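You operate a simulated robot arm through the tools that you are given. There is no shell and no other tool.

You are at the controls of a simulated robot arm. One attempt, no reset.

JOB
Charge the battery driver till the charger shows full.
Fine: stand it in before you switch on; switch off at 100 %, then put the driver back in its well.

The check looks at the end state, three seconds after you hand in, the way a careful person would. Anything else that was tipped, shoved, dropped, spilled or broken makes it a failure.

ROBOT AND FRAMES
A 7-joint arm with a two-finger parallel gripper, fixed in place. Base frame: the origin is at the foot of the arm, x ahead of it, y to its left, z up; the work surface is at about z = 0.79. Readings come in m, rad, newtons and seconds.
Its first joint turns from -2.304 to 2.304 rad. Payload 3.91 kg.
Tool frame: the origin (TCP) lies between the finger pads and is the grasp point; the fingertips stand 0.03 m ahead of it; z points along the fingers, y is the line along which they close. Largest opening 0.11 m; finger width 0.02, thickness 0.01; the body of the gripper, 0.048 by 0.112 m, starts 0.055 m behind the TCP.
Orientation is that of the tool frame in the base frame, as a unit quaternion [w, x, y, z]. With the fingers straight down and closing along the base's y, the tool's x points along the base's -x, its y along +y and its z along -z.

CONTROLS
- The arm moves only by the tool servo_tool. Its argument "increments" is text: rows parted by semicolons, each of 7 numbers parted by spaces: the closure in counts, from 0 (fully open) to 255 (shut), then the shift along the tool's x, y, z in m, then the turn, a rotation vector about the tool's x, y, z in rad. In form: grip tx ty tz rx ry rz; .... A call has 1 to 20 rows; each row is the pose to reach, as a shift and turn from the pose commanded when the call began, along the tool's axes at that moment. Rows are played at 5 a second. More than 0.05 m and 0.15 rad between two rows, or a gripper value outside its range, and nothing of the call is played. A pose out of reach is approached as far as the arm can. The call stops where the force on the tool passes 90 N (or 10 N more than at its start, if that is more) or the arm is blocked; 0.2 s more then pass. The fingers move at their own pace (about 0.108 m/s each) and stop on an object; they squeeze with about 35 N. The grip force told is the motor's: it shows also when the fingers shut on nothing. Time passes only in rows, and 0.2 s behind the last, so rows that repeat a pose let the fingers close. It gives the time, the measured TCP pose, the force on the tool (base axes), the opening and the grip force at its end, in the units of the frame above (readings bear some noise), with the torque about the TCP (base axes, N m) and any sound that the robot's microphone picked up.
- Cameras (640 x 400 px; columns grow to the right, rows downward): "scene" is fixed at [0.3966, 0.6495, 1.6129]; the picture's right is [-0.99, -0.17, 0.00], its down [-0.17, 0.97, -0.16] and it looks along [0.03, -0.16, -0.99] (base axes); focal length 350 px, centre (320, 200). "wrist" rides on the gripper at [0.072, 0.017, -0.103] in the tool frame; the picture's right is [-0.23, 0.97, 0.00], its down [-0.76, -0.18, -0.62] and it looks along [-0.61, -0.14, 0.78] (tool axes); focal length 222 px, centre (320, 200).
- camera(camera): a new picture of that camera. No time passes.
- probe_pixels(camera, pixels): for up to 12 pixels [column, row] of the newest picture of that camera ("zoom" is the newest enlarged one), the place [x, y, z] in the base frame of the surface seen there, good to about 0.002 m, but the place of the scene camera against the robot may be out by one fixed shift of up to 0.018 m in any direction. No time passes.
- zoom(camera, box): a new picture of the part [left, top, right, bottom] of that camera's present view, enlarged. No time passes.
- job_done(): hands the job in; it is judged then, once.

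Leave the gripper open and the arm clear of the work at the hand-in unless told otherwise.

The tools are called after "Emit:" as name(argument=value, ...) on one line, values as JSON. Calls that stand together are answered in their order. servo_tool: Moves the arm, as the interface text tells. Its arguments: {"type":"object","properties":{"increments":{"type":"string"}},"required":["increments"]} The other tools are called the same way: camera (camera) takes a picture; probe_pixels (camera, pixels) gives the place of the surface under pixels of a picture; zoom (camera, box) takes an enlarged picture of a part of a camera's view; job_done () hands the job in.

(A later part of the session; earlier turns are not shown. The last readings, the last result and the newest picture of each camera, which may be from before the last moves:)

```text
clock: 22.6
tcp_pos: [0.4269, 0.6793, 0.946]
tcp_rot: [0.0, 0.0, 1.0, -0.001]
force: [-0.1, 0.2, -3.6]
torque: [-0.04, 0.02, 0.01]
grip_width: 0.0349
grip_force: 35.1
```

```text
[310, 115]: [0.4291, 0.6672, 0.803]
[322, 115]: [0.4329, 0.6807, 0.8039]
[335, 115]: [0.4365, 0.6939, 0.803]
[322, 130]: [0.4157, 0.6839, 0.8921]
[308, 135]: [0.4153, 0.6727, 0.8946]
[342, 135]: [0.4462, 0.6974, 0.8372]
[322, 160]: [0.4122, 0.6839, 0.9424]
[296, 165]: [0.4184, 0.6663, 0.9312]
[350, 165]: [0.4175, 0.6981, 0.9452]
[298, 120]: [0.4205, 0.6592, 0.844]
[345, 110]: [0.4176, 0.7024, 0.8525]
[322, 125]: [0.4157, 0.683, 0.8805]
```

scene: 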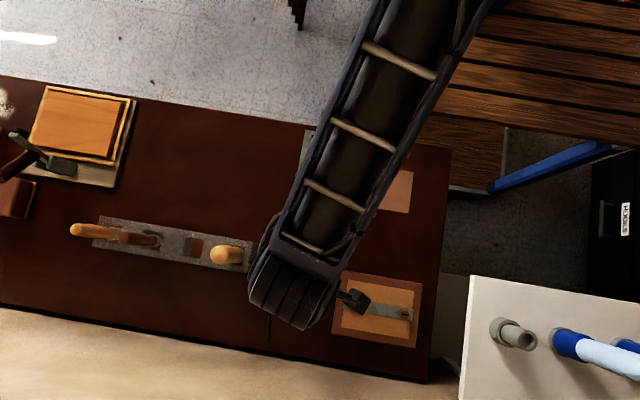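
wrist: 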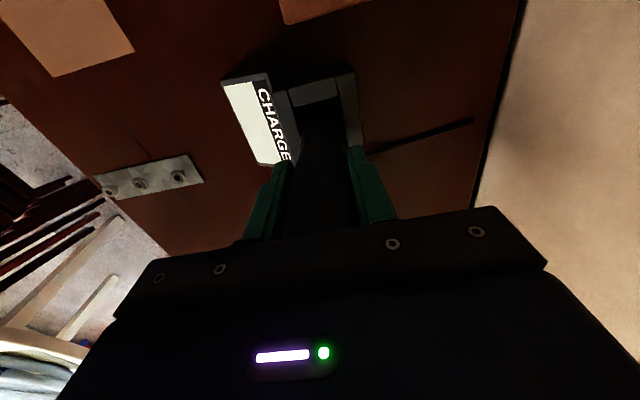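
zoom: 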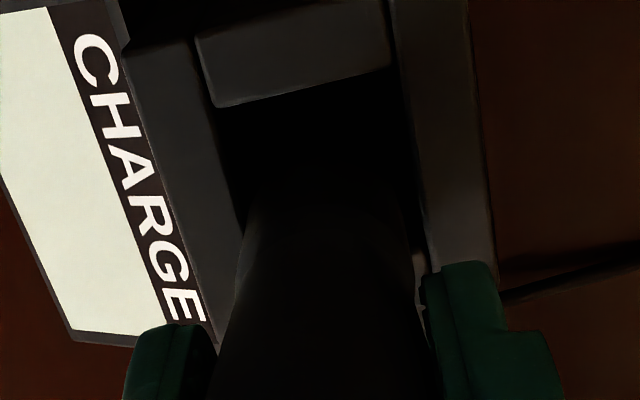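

The driver sits about 4 mm off the tool centre in x: its axis is at ≈0.431 and its foot radius ≈0.0155. The shoulder caught the +x rim (0.4475). I'll lift a bit, shift −5 mm in x, and lower gently to 0.932.

Emit:
servo_tool(increments="255 0 0 -0.008 0 0 0; 255 0.005 0 -0.008 0 0 0; 255 0.005 0 0 0 0 0; 255 0.005 0 0.005 0 0 0; 255 0.005 0 0.009 0 0 0; 255 0.005 0 0.012 0 0 0; 255 0.005 0 0.012 0 0 0")

Emit:
camera(camera="wrist")

Emit:
zoom(camera="wrist", box=[270, 80, 370, 180])

```text
clock: 24.2
tcp_pos: [0.4209, 0.6796, 0.9366]
tcp_rot: [-0.001, -0.002, 1.0, 0.0]
force: [0.3, -0.6, -3.4]
torque: [0.0, 0.0, -0.02]
grip_width: 0.0351
grip_force: 35.1
```

```text
taken
```

wrist: 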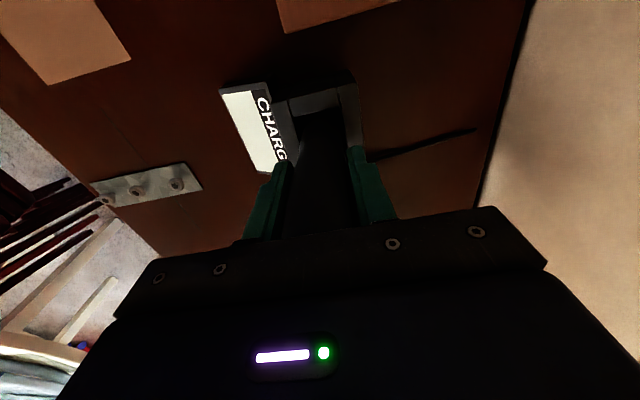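

```text
4.00 times, centred on (320, 130) of wrist
```

zoom: 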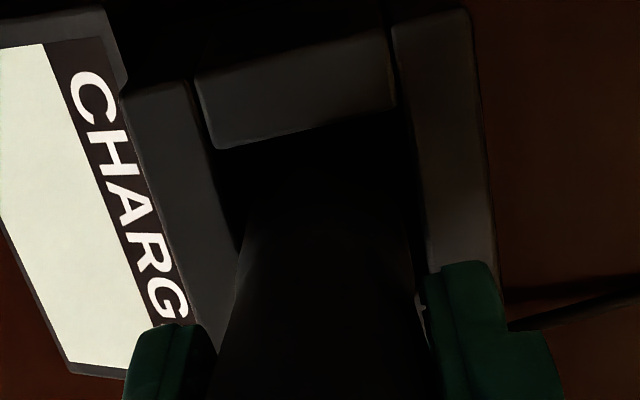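

No contact now at TCP z 0.9366, so it has passed the rim. I'll lower further in 2–3 mm steps until it touches the bottom.

Emit:
servo_tool(increments="255 0 0 0.003 0 0 0; 255 0 0 0.005 0 0 0; 255 0 0 0.007 0 0 0; 255 0 0 0.007 0 0 0")

```text
clock: 25.2
tcp_pos: [0.421, 0.6795, 0.9274]
tcp_rot: [0.0, -0.001, 1.0, -0.001]
force: [-0.1, -0.3, -2.6]
torque: [-0.02, 0.04, -0.01]
grip_width: 0.035
grip_force: 34.9
```

Still free at 0.9274, so I'll continue a few millimetres more.

Emit:
servo_tool(increments="255 0 0 0.002 0 0 0; 255 0 0 0.003 0 0 0; 255 0 0 0.003 0 0 0")

```text
clock: 26.0
tcp_pos: [0.4215, 0.6785, 0.9259]
tcp_rot: [0.0, -0.001, 1.0, 0.0]
force: [1.1, -0.1, -2.7]
torque: [-0.01, 0.03, -0.01]
grip_width: 0.035
grip_force: 35.2
```

Emit:
servo_tool(increments="255 0 0 0.0015 0 0 0; 255 0 0 0.003 0 0 0; 255 0 0 0.003 0 0 0")

Emit:
camera(camera="wrist")

Emit:
zoom(camera="wrist", box=[270, 80, 370, 180])

```text
clock: 26.8
tcp_pos: [0.4213, 0.6788, 0.9234]
tcp_rot: [0.0, -0.001, 1.0, 0.0]
force: [-0.3, 0.3, -2.8]
torque: [0.0, 0.0, -0.04]
grip_width: 0.0349
grip_force: 35.3
```

```text
taken
```

wrist: 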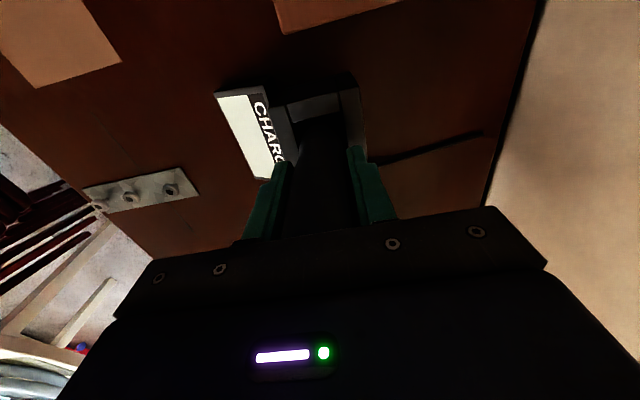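

```text
4.00 times, centred on (320, 130) of wrist
```

zoom: 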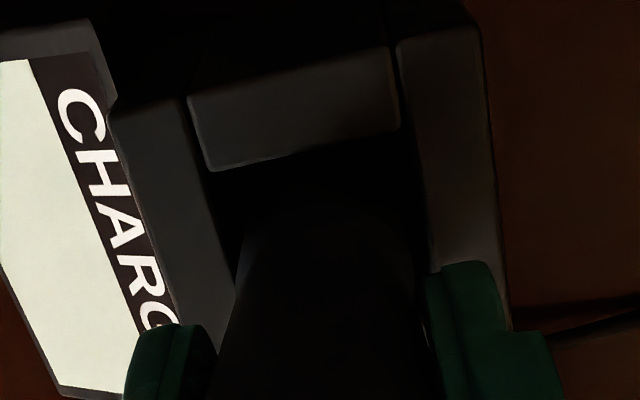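

Still only its own weight. I'll keep lowering in small steps.

Emit:
servo_tool(increments="255 0 0 0.002 0 0 0; 255 0 0 0.004 0 0 0; 255 0 0 0.004 0 0 0")

Emit:
servo_tool(increments="255 0 0 0.0015 0 0 0; 255 0 0 0.003 0 0 0; 255 0 0 0.003 0 0 0")

```text
clock: 27.6
tcp_pos: [0.4208, 0.6799, 0.9175]
tcp_rot: [0.0, -0.002, 1.0, 0.0]
force: [-0.7, -0.5, -2.6]
torque: [0.0, 0.0, -0.01]
grip_width: 0.0349
grip_force: 35.0
```

```text
clock: 28.4
tcp_pos: [0.4214, 0.6806, 0.9173]
tcp_rot: [0.0, -0.001, 1.0, 0.0]
force: [-0.7, -1.2, -1.0]
torque: [-0.13, -0.03, -0.01]
grip_width: 0.035
grip_force: 34.3
```

The weight reading drops from −2.7 to −1.0 N, so it is touching the floor at about 0.916. I'll press 1.5 mm more to confirm.

Emit:
servo_tool(increments="255 0 0 0.001 0 0 0; 255 0 0 0.001 0 0 0")

```text
clock: 29.0
tcp_pos: [0.4202, 0.6798, 0.9157]
tcp_rot: [0.0, 0.0, 1.0, 0.001]
force: [2.0, -5.6, 14.9]
torque: [-0.73, -0.11, 0.04]
grip_width: 0.0349
grip_force: 35.4
```

The driver is on the socket floor (15 N up). I'll relieve 1.5 mm and open the fingers slowly.

Emit:
servo_tool(increments="255 0 0 -0.0015 0 0 0; 185 0 0 -0.0015 0 0 0; 172 0 0 -0.0015 0 0 0; 165 0 0 -0.0015 0 0 0; 150 0 0 -0.0015 0 0 0; 120 0 0 -0.0015 0 0 0; 70 0 0 -0.0015 0 0 0; 0 0 0 -0.0015 0 0 0; 0 0 0 -0.0015 0 0 0; 0 0 0 -0.0015 0 0 0")

Emit:
camera(camera="wrist")

Emit:
zoom(camera="wrist", box=[250, 80, 390, 220])

```text
clock: 31.2
tcp_pos: [0.4215, 0.6795, 0.9161]
tcp_rot: [0.0, -0.001, 1.0, -0.001]
force: [0.6, 0.7, 0.0]
torque: [-0.04, -0.02, 0.0]
grip_width: 0.11
grip_force: 0.1
```

```text
taken
```

wrist: 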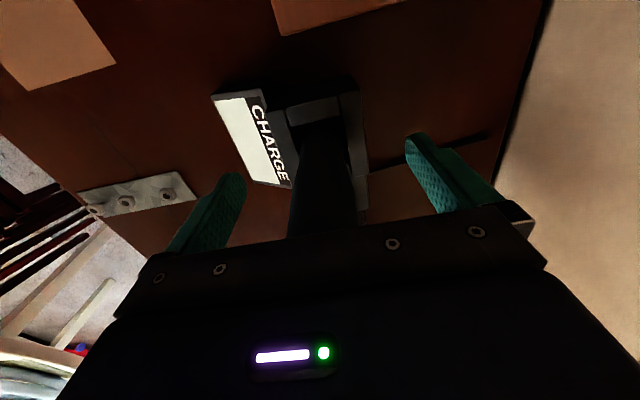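

```text
2.86 times, centred on (320, 150) of wrist
```

zoom: 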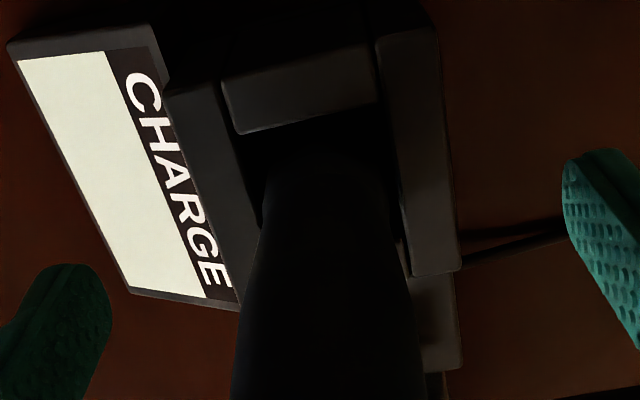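

Released, and the driver stands on its own in the socket. I'll lift straight up 0.13 m and check it.

Emit:
servo_tool(increments="0 0 0 -0.02 0 0 0; 0 0 0 -0.05 0 0 0; 0 0 0 -0.09 0 0 0; 0 0 0 -0.13 0 0 0; 0 0 -0.05 -0.13 0 0 0; 0 0 -0.1 -0.13 0 0 0; 0 0 -0.15 -0.13 0 0 0; 0 0 -0.18 -0.13 0 0 0; 0 0 -0.18 -0.13 0 0 0")

Emit:
camera(camera="scene")

Emit:
zoom(camera="scene", box=[230, 210, 350, 300])

```text
clock: 33.2
tcp_pos: [0.4225, 0.4994, 1.0457]
tcp_rot: [-0.001, 0.0, 1.0, 0.0]
force: [0.3, -0.8, 0.0]
torque: [0.0, -0.01, 0.0]
grip_width: 0.1103
grip_force: 0.1
```

```text
taken
```

scene: 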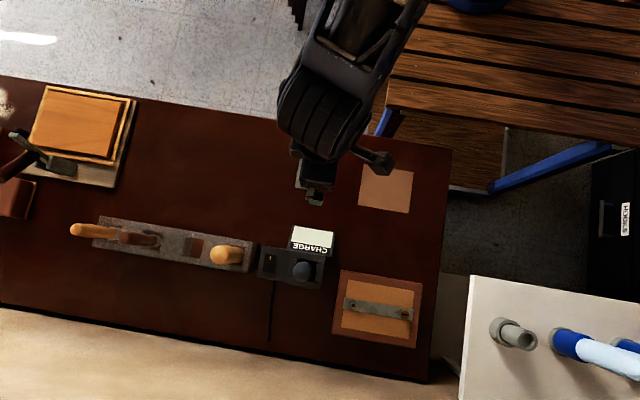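

```text
4.44 times, centred on (290, 255) of scene
```

zoom: 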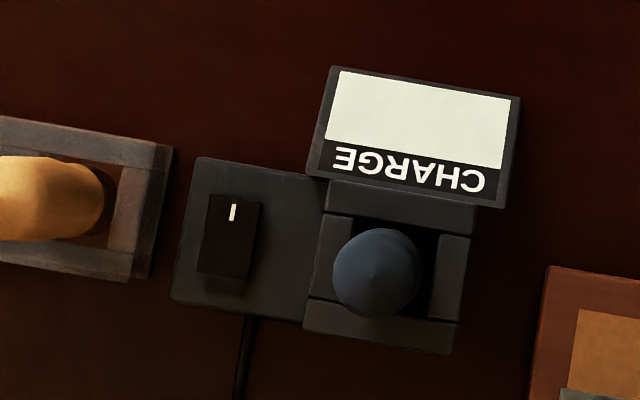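

The dark driver stands upright in the socket, and the display is still blank. Now I'll prepare the press: close the fingers and yaw 90° at a safe spot (0.505, 0.50, 1.05). The next move tilts the gripper so its body leans away from the driver and the yellow handle.

Emit:
servo_tool(increments="60 -0.0069 0 0 0 0 -0.131; 120 -0.0138 0 0 0 0 -0.262; 180 -0.0206 0 0 0 0 -0.393; 255 -0.0275 0 0 0 0 -0.524; 255 -0.0344 0 0 0 0 -0.655; 255 -0.0413 0 0 0 0 -0.786; 255 -0.0481 0 0 0 0 -0.917; 255 -0.055 0 0 0 0 -1.048; 255 -0.0619 0 0 0 0 -1.179; 255 -0.0688 0 0 0 0 -1.31; 255 -0.0756 0 0 0 0 -1.441; 255 -0.0825 0 0 0 0 -1.5708; 255 -0.0825 0 0 0 0 -1.5708")

```text
clock: 36.0
tcp_pos: [0.5041, 0.4989, 1.0473]
tcp_rot: [0.0, 0.708, -0.706, 0.0]
force: [0.3, 0.5, -0.2]
torque: [0.04, 0.0, 0.03]
grip_width: 0.0
grip_force: 35.3
```

Now I'll tilt −0.6 rad and approach a point above the rocker's "I" end: TCP (0.505, 0.655, 0.905), with the fingertip edge near z 0.875.

Emit:
servo_tool(increments="255 -0.025 -0.001 0.02 0 -0.12 0; 255 -0.05 -0.001 0.04 0 -0.24 0; 255 -0.075 -0.001 0.065 0 -0.36 0; 255 -0.1 -0.001 0.09 0 -0.48 0; 255 -0.125 -0.001 0.115 0 -0.6 0; 255 -0.156 -0.001 0.142 0 -0.6 0; 255 -0.156 -0.001 0.142 0 -0.6 0; 255 -0.156 -0.001 0.142 0 -0.6 0")

Emit:
camera(camera="wrist")

Emit:
camera(camera="scene")

Emit:
zoom(camera="scene", box=[210, 200, 350, 300])

Emit:
zoom(camera="wrist", box=[250, 60, 390, 220])

```text
clock: 37.8
tcp_pos: [0.5016, 0.655, 0.9029]
tcp_rot: [-0.209, 0.675, -0.675, -0.21]
force: [-0.4, -0.1, 0.0]
torque: [-0.04, -0.01, 0.0]
grip_width: 0.0
grip_force: 35.3
```

```text
taken
```

wrist: 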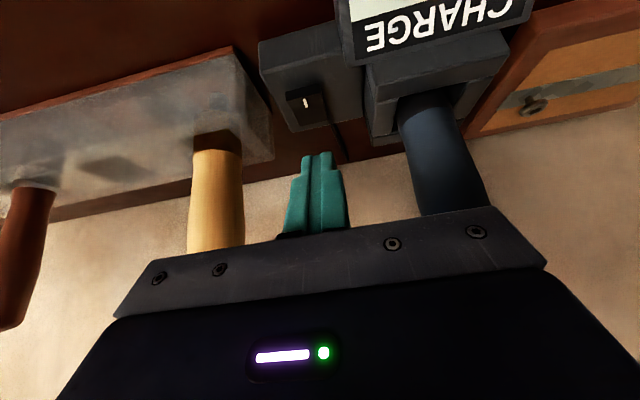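

```text
taken
```

scene: 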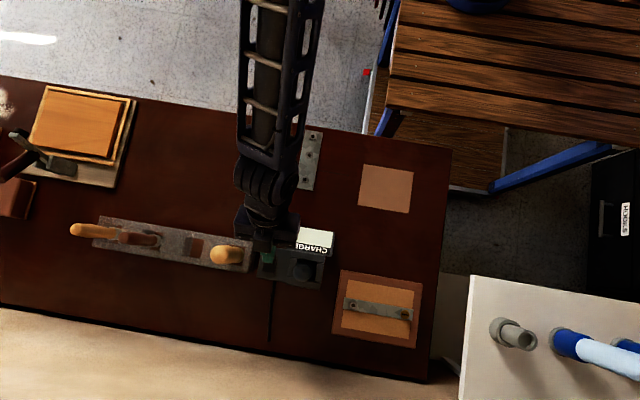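

```text
4.00 times, centred on (280, 250) of scene
```

zoom: 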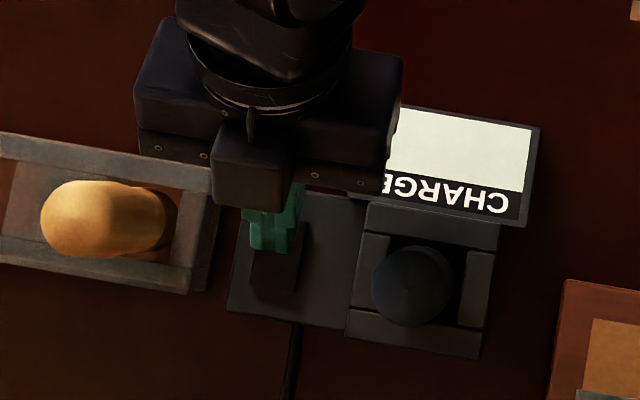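

```text
2.50 times, centred on (320, 140) of wrist
```

zoom: 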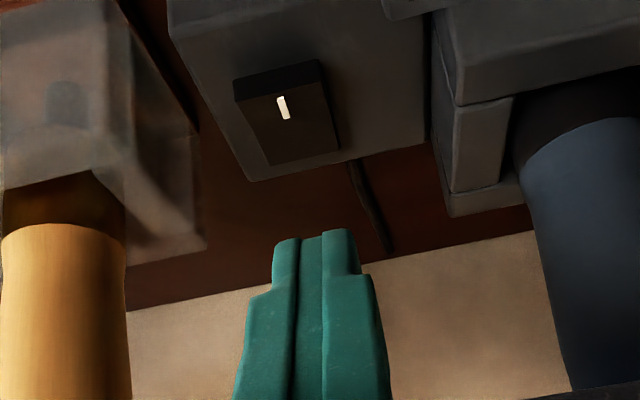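

The switch, the fingertip and the driver are all visible in the wrist view, and the gripper body is clear of both. I'll shift 3 mm in +x and go down 36 mm to just above the "I" end.

Emit:
servo_tool(increments="255 0.0085 -0.003 0.0124 0 0 0; 255 0.0141 -0.003 0.0206 0 0 0; 255 0.0203 -0.003 0.0297 0 0 0; 255 0.0203 -0.003 0.0297 0 0 0")

Emit:
camera(camera="wrist")

Emit:
zoom(camera="wrist", box=[260, 80, 380, 220])

Emit:
zoom(camera="scene", box=[210, 200, 350, 300])

```text
clock: 38.8
tcp_pos: [0.5072, 0.6565, 0.8684]
tcp_rot: [-0.209, 0.676, -0.675, -0.209]
force: [0.7, -0.3, 0.2]
torque: [0.0, -0.01, 0.02]
grip_width: 0.0001
grip_force: 35.1
```

```text
taken
```

wrist: 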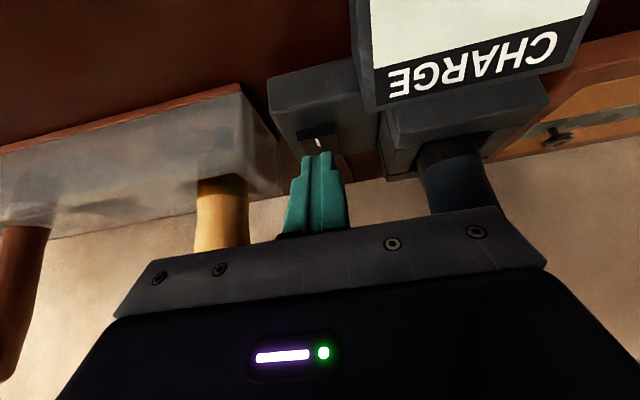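

```text
2.86 times, centred on (320, 150) of wrist
```

zoom: 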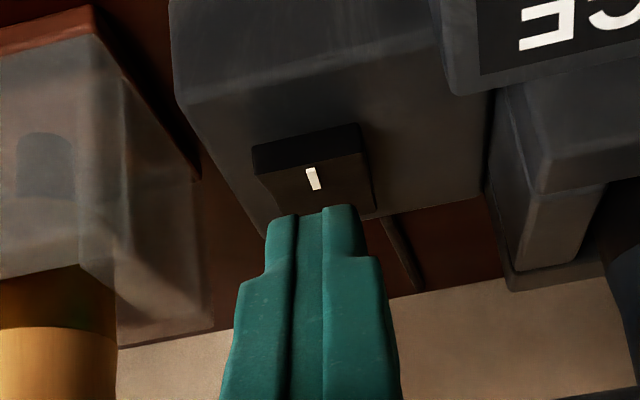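

```text
4.00 times, centred on (280, 250) of scene
```

zoom: 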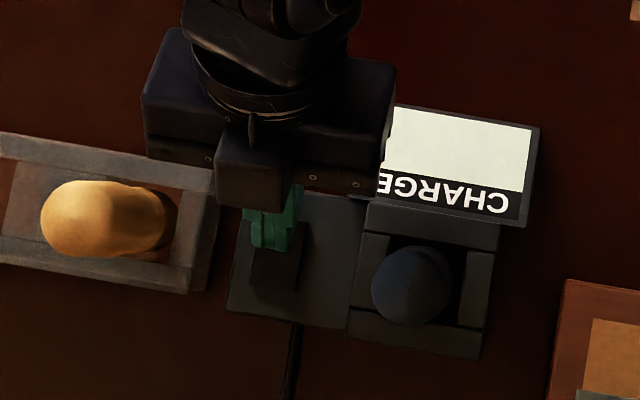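

The fingertip hovers over the "I" half, its far edge just short of the rocker's centre. I'll press down 10 mm in small steps and listen for a click.

Emit:
servo_tool(increments="255 0.0023 0 0.0033 0 0 0; 255 0.0034 0 0.005 0 0 0; 255 0.0045 0 0.0066 0 0 0; 255 0.0057 0 0.0083 0 0 0")

Emit:
zoom(camera="scene", box=[210, 200, 350, 300])

Emit:
zoom(camera="wrist", box=[260, 0, 620, 220])

```text
clock: 39.8
tcp_pos: [0.5073, 0.656, 0.8591]
tcp_rot: [0.209, -0.675, 0.676, 0.209]
force: [-0.1, -0.6, 0.8]
torque: [0.01, 0.03, 0.0]
grip_width: 0.0
grip_force: 35.2
```

```text
4.00 times, centred on (280, 250) of scene
```

zoom: 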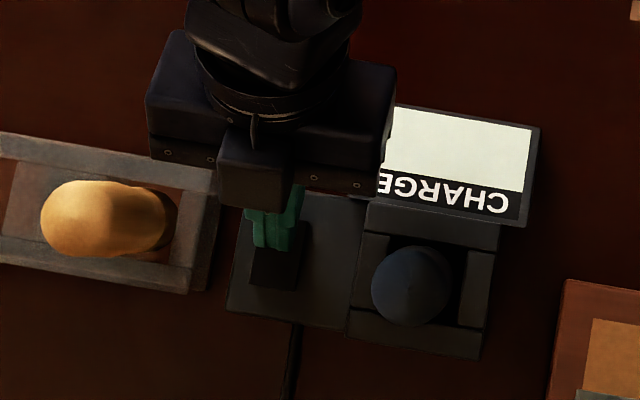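

```text
1.78 times, centred on (440, 110) of wrist
```

zoom: 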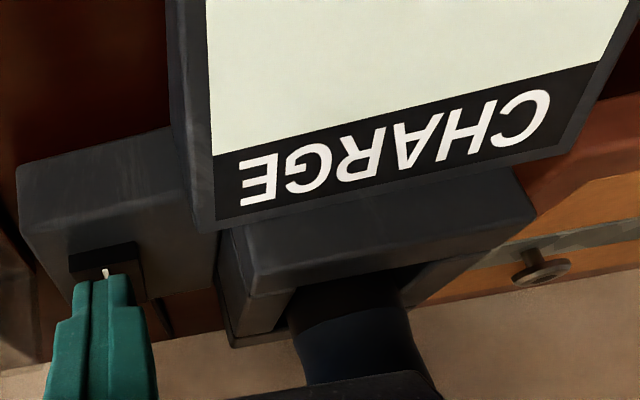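

No contact yet at TCP z 0.859. I'll continue down in 1.5 mm steps.

Emit:
servo_tool(increments="255 0.0009 0 0.0012 0 0 0; 255 0.0017 0 0.0025 0 0 0; 255 0.0026 0 0.0037 0 0 0")

Emit:
zoom(camera="scene", box=[210, 200, 350, 300])

```text
clock: 40.6
tcp_pos: [0.5076, 0.6552, 0.8565]
tcp_rot: [-0.209, 0.676, -0.675, -0.209]
force: [-7.1, -16.6, 30.2]
torque: [-0.26, 0.28, -0.24]
grip_width: 0.0
grip_force: 35.0
```

```text
4.00 times, centred on (280, 250) of scene
```

zoom: 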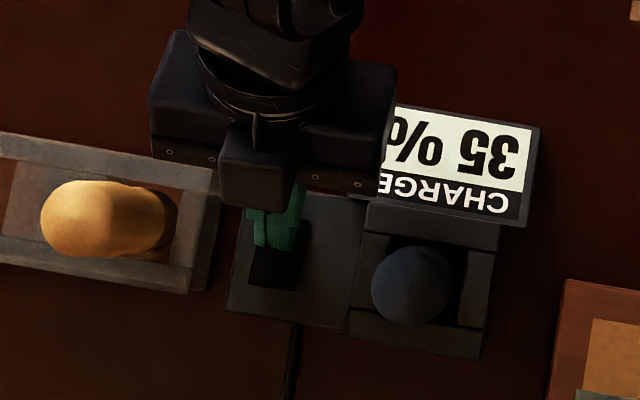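

It clicked on: the display shows 35 %. I'll lift the finger 20 mm and check how fast the charge climbs.

Emit:
servo_tool(increments="255 -0.0057 0 -0.0083 0 0 0; 255 -0.0113 0 -0.0165 0 0 0")

Emit:
zoom(camera="scene", box=[210, 200, 350, 300])

Emit:
camera(camera="wrist")

Emit:
zoom(camera="wrist", box=[260, 60, 400, 200])

```text
clock: 41.2
tcp_pos: [0.5096, 0.6561, 0.8743]
tcp_rot: [-0.21, 0.676, -0.675, -0.21]
force: [0.5, -0.3, -0.3]
torque: [0.05, -0.01, -0.04]
grip_width: 0.0
grip_force: 35.1
```

```text
4.00 times, centred on (280, 250) of scene
```

zoom: 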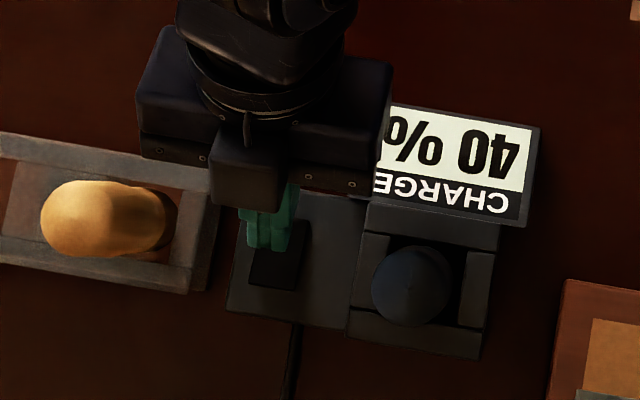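

```text
taken
```

wrist: 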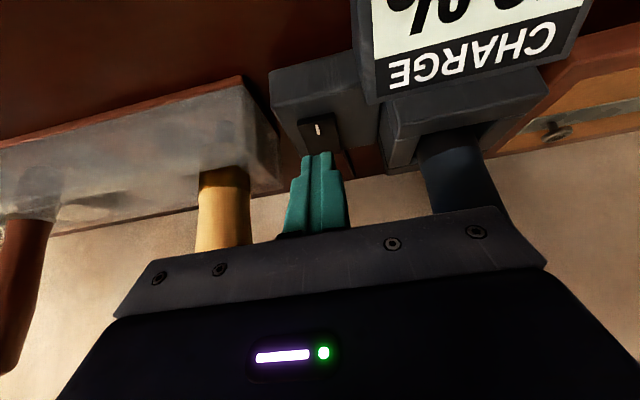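

```text
2.86 times, centred on (330, 130) of wrist
```

zoom: 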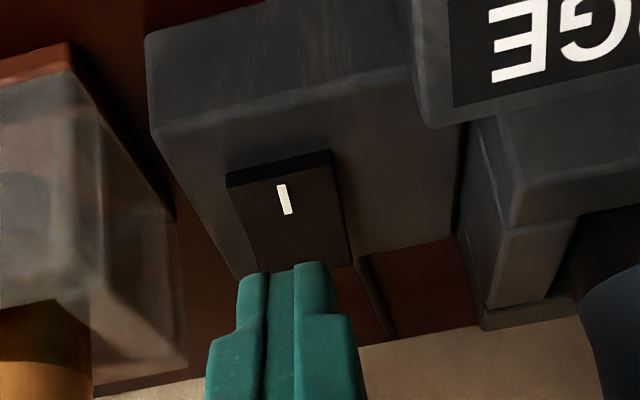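

The charge climbs about 8 % per second, so there are about 7 s left. I'll get ready for the off-press now: tilt to 0.9 rad and hover over the rocker's +y end, with the gripper body still behind the handles.

Emit:
servo_tool(increments="255 -0.0035 0.001 0.0049 0 -0.1 0; 255 -0.0071 0.002 0.0097 0 -0.2 0; 255 -0.0106 0.003 0.0146 0 -0.3 0; 255 -0.0106 0.003 0.0146 0 -0.3 0")

Emit:
zoom(camera="scene", box=[210, 200, 350, 300])

Emit:
camera(camera="wrist")

Emit:
zoom(camera="wrist", box=[240, 60, 400, 200])

```text
clock: 42.2
tcp_pos: [0.5043, 0.6724, 0.8682]
tcp_rot: [-0.308, 0.637, -0.636, -0.308]
force: [0.9, -0.3, -0.2]
torque: [0.03, 0.02, 0.02]
grip_width: 0.0
grip_force: 35.0
```

```text
4.00 times, centred on (280, 250) of scene
```

zoom: 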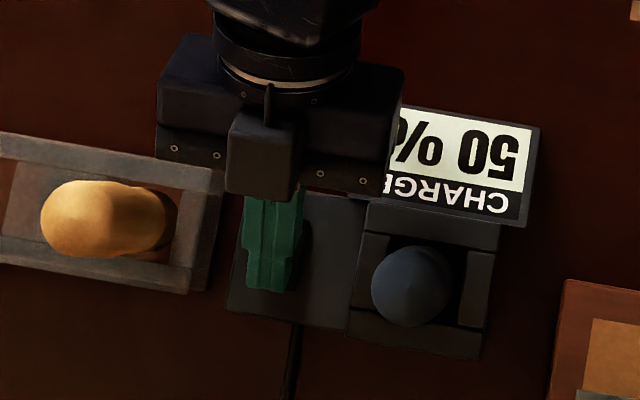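

```text
taken
```

wrist: 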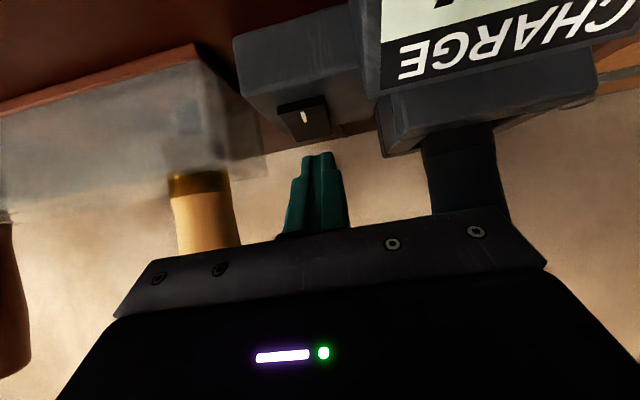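

```text
2.86 times, centred on (320, 130) of wrist
```

zoom: 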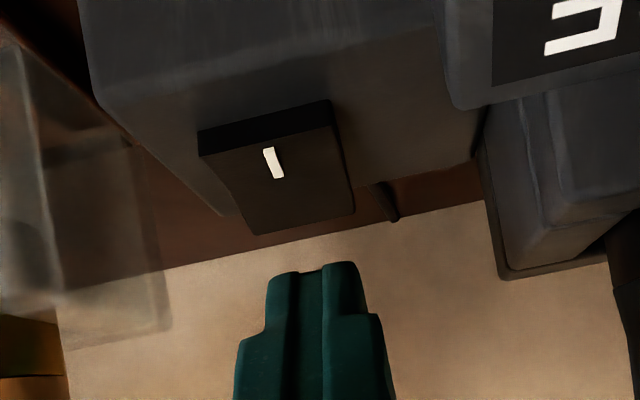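

It reads 50 % at 42.2 s, so the rate is 10 % per second and 100 % is due near 47.2 s. I'll lower to just above the rocker (TCP z≈0.861), wait there, and recheck.

Emit:
servo_tool(increments="255 0.0055 0 0.0044 0 0 0; 255 0.0055 0 0.0044 0 0 0; 255 0.0055 0 0.0044 0 0 0; 255 0.0055 0 0.0044 0 0 0; 255 0.0055 0 0.0044 0 0 0")

Emit:
zoom(camera="scene", box=[210, 200, 350, 300])

Emit:
camera(camera="wrist")

Emit:
zoom(camera="wrist", box=[240, 60, 400, 200])

```text
clock: 43.4
tcp_pos: [0.5058, 0.6722, 0.8615]
tcp_rot: [-0.308, 0.637, -0.637, -0.307]
force: [-0.2, 0.0, 0.3]
torque: [-0.02, -0.02, -0.01]
grip_width: 0.0
grip_force: 34.9
```

```text
4.00 times, centred on (280, 250) of scene
```

zoom: 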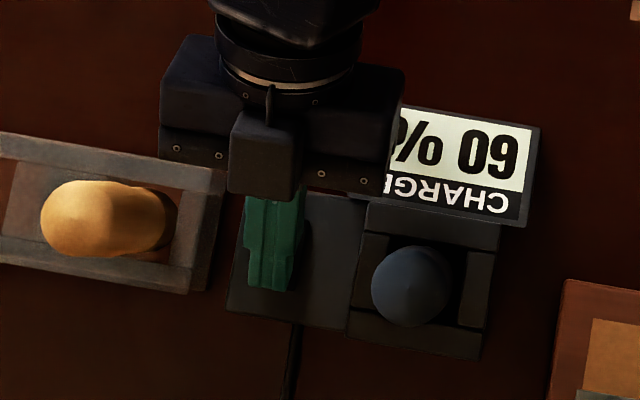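

```text
taken
```

wrist: 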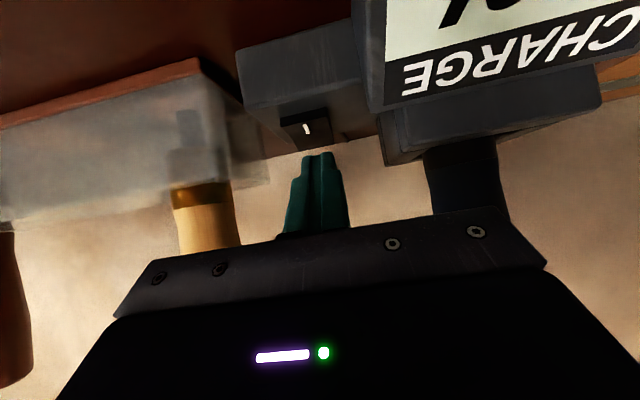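

```text
2.86 times, centred on (320, 130) of wrist
```

zoom: 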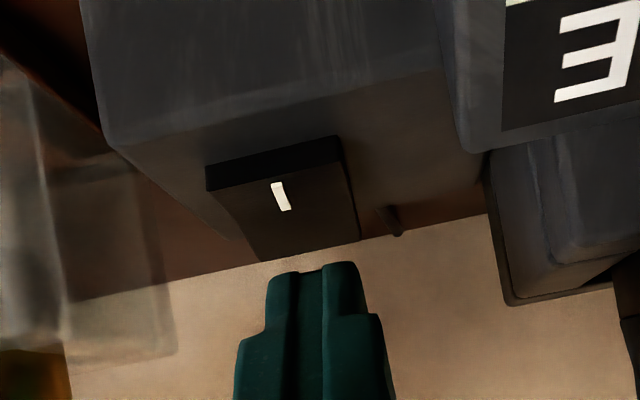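

60 % at 43.4 s; the display counts in steps of 5. I'll shift 3 mm further toward +y for more leverage and wait, with the next check near 46 s.

Emit:
servo_tool(increments="255 -0.0019 0 0.0023 0 0 0; 255 -0.0019 0 0.0023 0 0 0; 255 -0.0019 0 0.0023 0 0 0; 255 -0.0019 0 0.0023 0 0 0; 255 -0.0019 0 0.0023 0 0 0; 255 -0.0019 0 0.0023 0 0 0; 255 -0.0019 0 0.0023 0 0 0; 255 -0.0019 0 0.0023 0 0 0; 255 -0.0019 0 0.0023 0 0 0; 255 -0.0019 0 0.0023 0 0 0; 255 -0.0019 0 0.0023 0 0 0; 255 -0.0019 0 0.0023 0 0 0")

Emit:
zoom(camera="scene", box=[210, 200, 350, 300])

```text
clock: 46.0
tcp_pos: [0.5056, 0.6751, 0.8599]
tcp_rot: [-0.308, 0.637, -0.636, -0.307]
force: [0.2, -0.1, -0.2]
torque: [0.01, 0.01, -0.03]
grip_width: 0.0
grip_force: 35.4
```

```text
4.00 times, centred on (280, 250) of scene
```

zoom: 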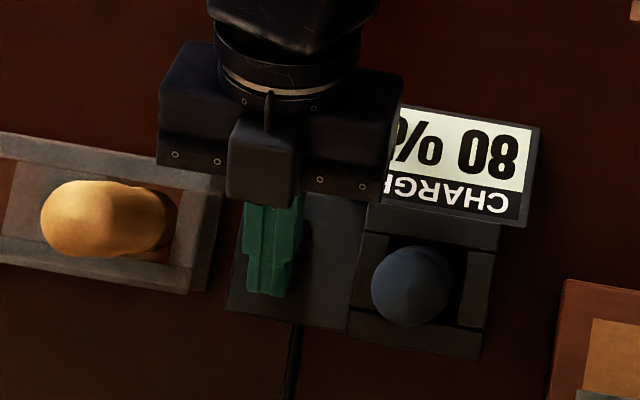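

80 % at 46.0 s, so about 8.3 % per second. I'll wait another 1.4 s and check.

Emit:
servo_tool(increments="255 0 0 0 0 0 0; 255 0 0 0 0 0 0; 255 0 0 0 0 0 0; 255 0 0 0 0 0 0; 255 0 0 0 0 0 0; 255 0 0 0 0 0 0")

Emit:
zoom(camera="scene", box=[210, 200, 350, 300])

```text
clock: 47.4
tcp_pos: [0.5059, 0.6755, 0.861]
tcp_rot: [-0.307, 0.637, -0.636, -0.308]
force: [0.5, 0.3, 0.3]
torque: [-0.01, 0.01, -0.05]
grip_width: 0.0
grip_force: 35.2
```

```text
4.00 times, centred on (280, 250) of scene
```

zoom: 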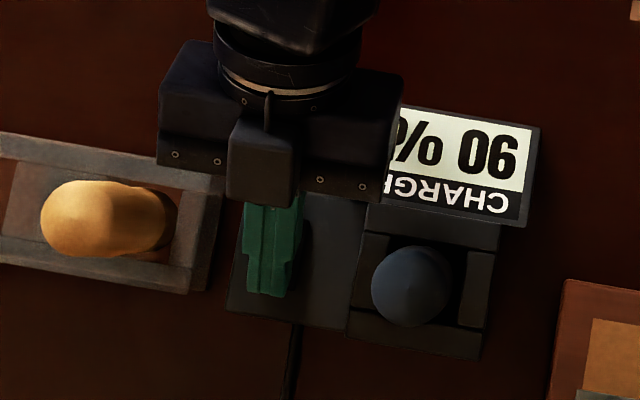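

90 % at 47.4 s. A short wait of 0.8 s, then I'll check again.

Emit:
servo_tool(increments="255 0 0 0 0 0 0; 255 0 0 0 0 0 0; 255 0 0 0 0 0 0")

Emit:
zoom(camera="scene", box=[210, 200, 350, 300])

```text
clock: 48.2
tcp_pos: [0.5055, 0.6753, 0.8603]
tcp_rot: [-0.308, 0.637, -0.636, -0.308]
force: [-0.3, 0.3, 0.3]
torque: [0.02, 0.0, 0.01]
grip_width: 0.0003
grip_force: 35.2
```

```text
4.00 times, centred on (280, 250) of scene
```

zoom: 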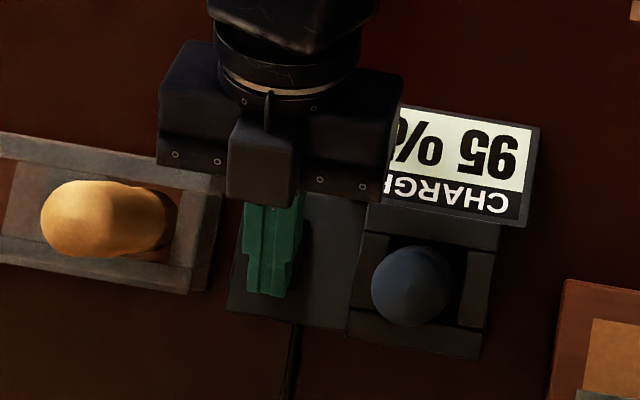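

95 % at 48.2 s. I'll wait one row (0.4 s) and look again.

Emit:
servo_tool(increments="255 0 0 0 0 0 0")

Emit:
zoom(camera="scene", box=[210, 200, 350, 300])

```text
clock: 48.6
tcp_pos: [0.5055, 0.6746, 0.8602]
tcp_rot: [-0.307, 0.638, -0.636, -0.308]
force: [0.7, 0.7, 0.0]
torque: [0.01, 0.01, 0.02]
grip_width: 0.0
grip_force: 35.4
```

```text
4.00 times, centred on (280, 250) of scene
```

zoom: 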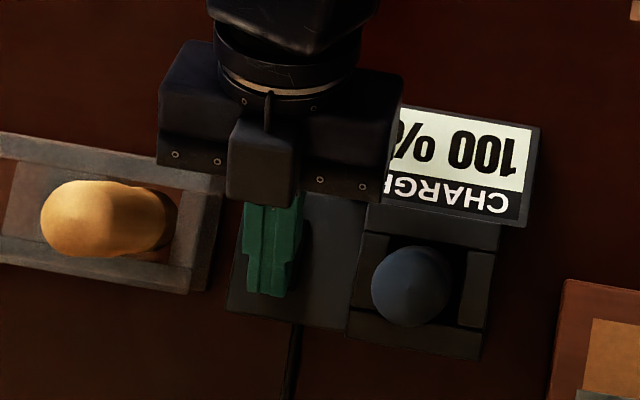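

The display shows 100 %. I'll press the +y end down now to switch off.

Emit:
servo_tool(increments="255 0.0047 0 0.0037 0 0 0; 255 0.0078 0 0.0062 0 0 0")

Emit:
zoom(camera="scene", box=[210, 200, 350, 300])

```text
clock: 49.2
tcp_pos: [0.5061, 0.675, 0.8523]
tcp_rot: [-0.308, 0.637, -0.636, -0.308]
force: [-0.8, -7.2, 19.5]
torque: [0.16, 0.01, 0.1]
grip_width: 0.0
grip_force: 34.7
```

```text
4.00 times, centred on (280, 250) of scene
```

zoom: 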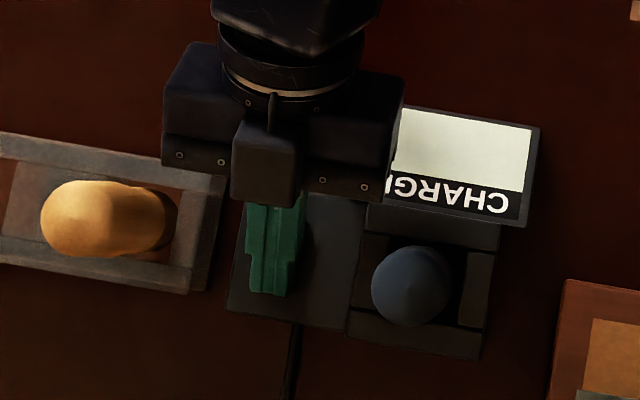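

The display went blank, so it is off. I'll lift straight up, then back away toward −y, and level the tool.

Emit:
servo_tool(increments="255 -0.0118 0 -0.0094 0 0 0; 255 -0.0235 0 -0.0187 0 0 0; 255 -0.0245 0 -0.058 0 0 0; 255 -0.0254 0 -0.0968 0 0.1 0; 255 -0.026 0 -0.136 0 0.24 0; 255 -0.0272 0 -0.1748 0 0.38 0; 255 -0.0272 0 -0.1748 0 0.52 0; 255 -0.0272 0 -0.1748 0 0.66 0; 255 -0.0272 0 -0.1748 0 0.8 0; 255 -0.0272 0 -0.1748 0 0.9 0; 255 -0.0272 0 -0.1748 0 0.9 0")

Emit:
zoom(camera="scene", box=[220, 205, 350, 300])

Emit:
camera(camera="wrist")

```text
clock: 51.6
tcp_pos: [0.5051, 0.5552, 0.9815]
tcp_rot: [0.0, 0.707, -0.707, 0.001]
force: [-0.4, 0.0, 0.4]
torque: [-0.03, 0.01, -0.02]
grip_width: 0.0
grip_force: 35.1
```

```text
4.21 times, centred on (285, 252) of scene
```

zoom: 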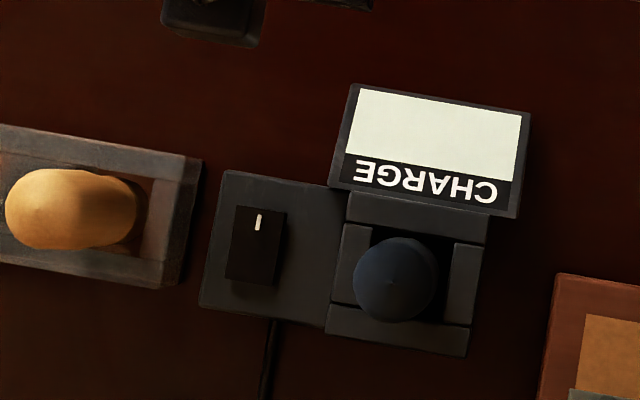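

```text
taken
```

wrist: 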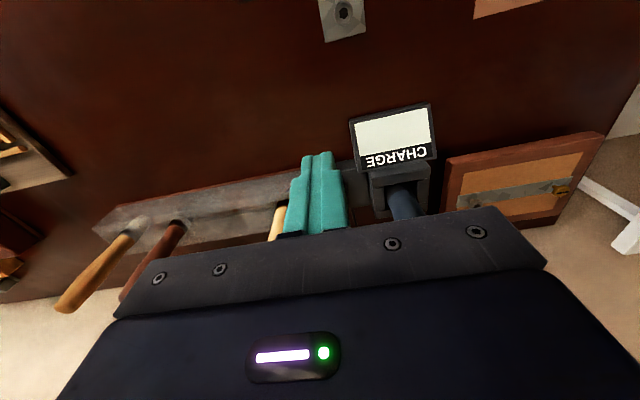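

The rocker's "I" end is raised again (off), the driver stands upright, and nothing else has moved. Before regrasping I'll probe the driver's top, and measure the charger rim and well in the scene view.

Emit:
camera(camera="scene")

Emit:
probe_pixels(camera="scene", pixels=[[303, 272], [299, 268], [308, 275], [303, 266], [303, 278], [196, 249], [223, 254], [124, 237]])

Emit:
zoom(camera="scene", box=[150, 215, 260, 285])

```text
taken
```

scene: 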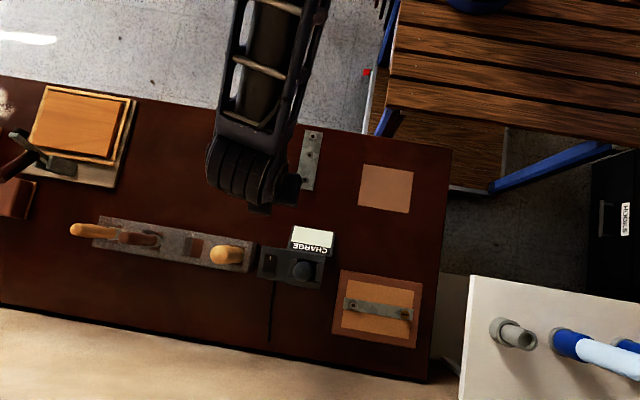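

```text
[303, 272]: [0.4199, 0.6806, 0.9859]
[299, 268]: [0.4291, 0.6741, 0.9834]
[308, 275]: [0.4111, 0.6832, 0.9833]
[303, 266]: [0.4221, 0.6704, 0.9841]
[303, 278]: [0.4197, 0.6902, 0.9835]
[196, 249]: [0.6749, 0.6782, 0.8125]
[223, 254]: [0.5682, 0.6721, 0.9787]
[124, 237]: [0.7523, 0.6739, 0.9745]
```

```text
5.71 times, centred on (205, 250) of scene
```

zoom: 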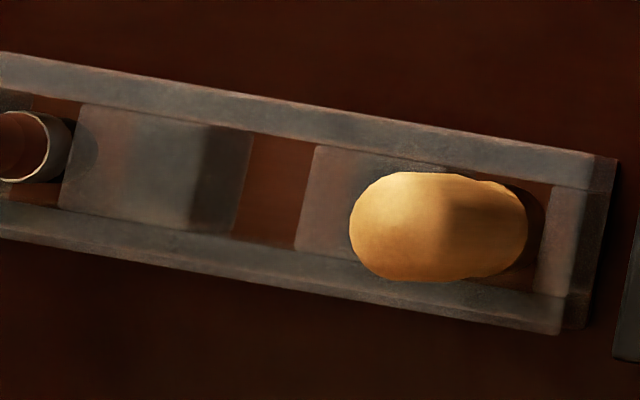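

The driver's top is now about 5 mm higher than it was in the rack, so it slid up in the grip when it touched the rim. This time I'll grasp at TCP z≈0.928. First I'll rise, yaw back and open the fingers.

Emit:
servo_tool(increments="255 0 0 -0.04 0 0 0; 255 0 0.005 -0.08 0 0 0.131; 255 0 0.01 -0.08 0 0 0.262; 200 0 0.02 -0.08 0 0 0.393; 100 0 0.025 -0.08 0 0 0.524; 0 0 0.03 -0.08 0 0 0.655; 0 0 0.04 -0.08 0 0 0.786; 0 0 0.05 -0.08 0 0 0.917; 0 0 0.055 -0.08 0 0 1.048; 0 0 0.06 -0.08 0 0 1.179; 0 0 0.07 -0.08 0 0 1.31; 0 0 0.075 -0.08 0 0 1.441; 0 0 0.08 -0.08 0 0 1.5708; 0 0 0.08 -0.08 0 0 1.5708")

Emit:
servo_tool(increments="0 0 0.045 0 0 0 0; 0 0 0.09 0 0 0 0; 0 0 0.1245 0 0 0 0; 0 0 0.1245 0 0 0 0")

Emit:
camera(camera="wrist")

Emit:
zoom(camera="wrist", box=[260, 60, 380, 200])

```text
clock: 54.6
tcp_pos: [0.4243, 0.5552, 1.061]
tcp_rot: [0.0, 0.0, 1.0, 0.001]
force: [-0.6, 0.0, 0.4]
torque: [-0.01, -0.01, -0.02]
grip_width: 0.1099
grip_force: 0.1
```

```text
clock: 55.6
tcp_pos: [0.4233, 0.6812, 1.0617]
tcp_rot: [0.0, -0.001, 1.0, -0.001]
force: [0.2, -0.8, 0.1]
torque: [-0.01, 0.0, 0.04]
grip_width: 0.1103
grip_force: 0.1
```

```text
taken
```

wrist: 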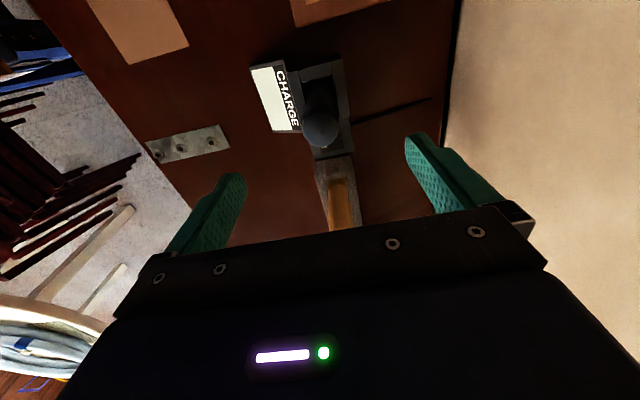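

```text
2.86 times, centred on (320, 130) of wrist
```

zoom: 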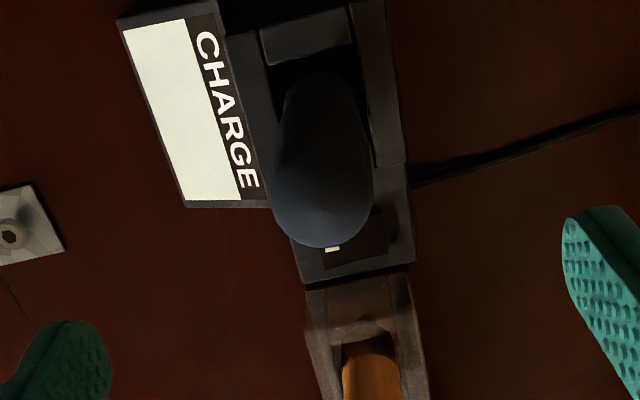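

I'll probe the driver's edges and top for its present axis.

Emit:
probe_pixels(camera="zoom", pixels=[[277, 185], [322, 185], [368, 185], [322, 215], [322, 243], [285, 120], [322, 120], [360, 120], [322, 200], [300, 90], [345, 90]])

```text
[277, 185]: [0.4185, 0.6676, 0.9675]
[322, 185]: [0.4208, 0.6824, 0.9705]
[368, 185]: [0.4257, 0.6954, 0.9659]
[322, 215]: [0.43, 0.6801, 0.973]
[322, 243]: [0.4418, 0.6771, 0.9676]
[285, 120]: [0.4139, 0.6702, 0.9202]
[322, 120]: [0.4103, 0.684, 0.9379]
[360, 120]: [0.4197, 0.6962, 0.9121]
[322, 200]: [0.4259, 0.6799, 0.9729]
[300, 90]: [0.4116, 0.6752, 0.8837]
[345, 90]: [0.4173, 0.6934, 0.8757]
```

The driver's axis is at about (0.4275, 0.680) and its top at z 0.973. I'll go down to TCP z≈0.928 centred on it, with +3.5 mm in x.

Emit:
servo_tool(increments="0 -0.0035 0 0.03 0 0 0; 0 -0.0035 0 0.065 0 0 0; 0 -0.0035 0 0.1 0 0 0; 0 -0.0035 0 0.1325 0 0 0; 0 -0.0035 0 0.1325 0 0 0; 0 -0.0035 0 0.1325 0 0 0")

Emit:
servo_tool(increments="100 0 0 0 0 0 0; 150 0 0 0 0 0 0; 165 0 0 0 0 0 0; 255 0 0 0 0 0 0; 255 0 0 0 0 0 0; 255 0 0 0 0 0 0")

Emit:
camera(camera="wrist")

```text
clock: 57.0
tcp_pos: [0.4289, 0.6817, 0.9275]
tcp_rot: [-0.001, 0.0, 1.0, 0.0]
force: [-0.4, -0.6, 0.3]
torque: [0.0, -0.05, 0.01]
grip_width: 0.1102
grip_force: 0.1
```

```text
clock: 58.4
tcp_pos: [0.4289, 0.6818, 0.9286]
tcp_rot: [0.0, -0.001, 1.0, 0.0]
force: [-0.1, 2.8, 0.5]
torque: [0.26, -0.02, 0.01]
grip_width: 0.0349
grip_force: 35.2
```

```text
taken
```

wrist: 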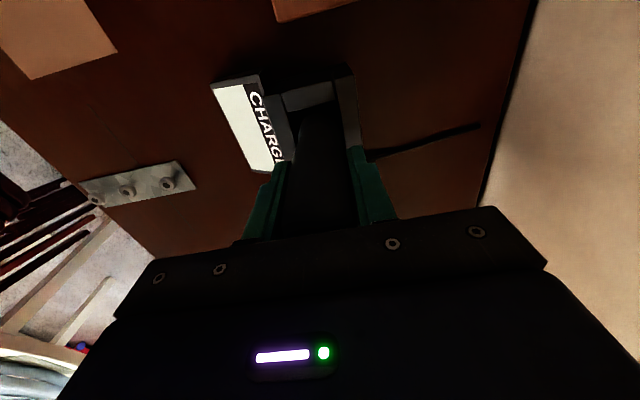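

Gripped at 0.0349 m. I'll lift straight up 0.21 m, slowly at first.

Emit:
servo_tool(increments="255 0 0 -0.008 0 0 0; 255 0 0 -0.02 0 0 0; 255 0 0 -0.035 0 0 0; 255 0 0 -0.055 0 0 0; 255 0 0 -0.08 0 0 0; 255 0 0 -0.11 0 0 0; 255 0 0 -0.14 0 0 0; 255 0 0 -0.175 0 0 0; 255 0 0 -0.21 0 0 0; 255 0 0 -0.21 0 0 0")

Emit:
camera(camera="wrist")

Emit:
zoom(camera="wrist", box=[270, 60, 370, 200])

Emit:
probe_pixels(camera="wrist", pixels=[[320, 118], [322, 130], [310, 135], [335, 135], [304, 150], [342, 150], [322, 150], [322, 180]])

```text
clock: 60.6
tcp_pos: [0.4282, 0.6807, 1.1394]
tcp_rot: [0.0, 0.0, 1.0, 0.001]
force: [-0.8, -0.1, -3.9]
torque: [-0.04, -0.01, -0.01]
grip_width: 0.0351
grip_force: 34.9
```

```text
taken
```

wrist: 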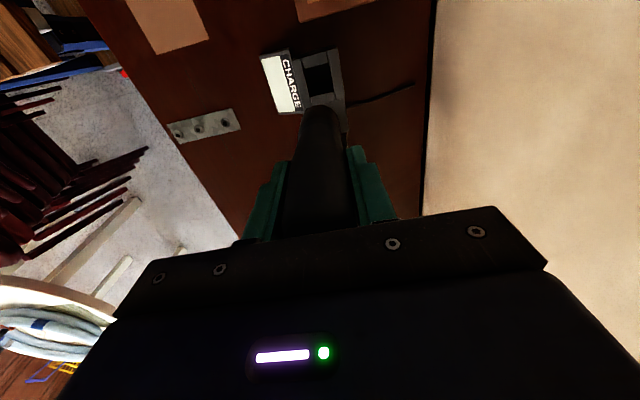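

```text
2.86 times, centred on (320, 130) of wrist
```

zoom: 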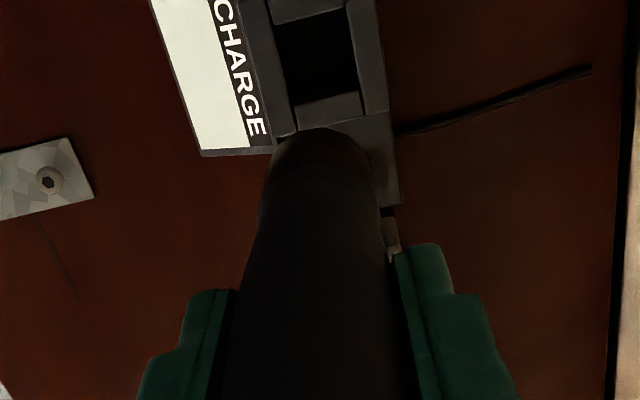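

```text
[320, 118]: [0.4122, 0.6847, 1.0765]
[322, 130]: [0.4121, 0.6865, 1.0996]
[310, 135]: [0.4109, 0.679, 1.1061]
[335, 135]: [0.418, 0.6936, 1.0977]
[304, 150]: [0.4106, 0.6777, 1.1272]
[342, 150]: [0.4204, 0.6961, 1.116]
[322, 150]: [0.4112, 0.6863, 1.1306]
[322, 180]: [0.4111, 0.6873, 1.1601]
```

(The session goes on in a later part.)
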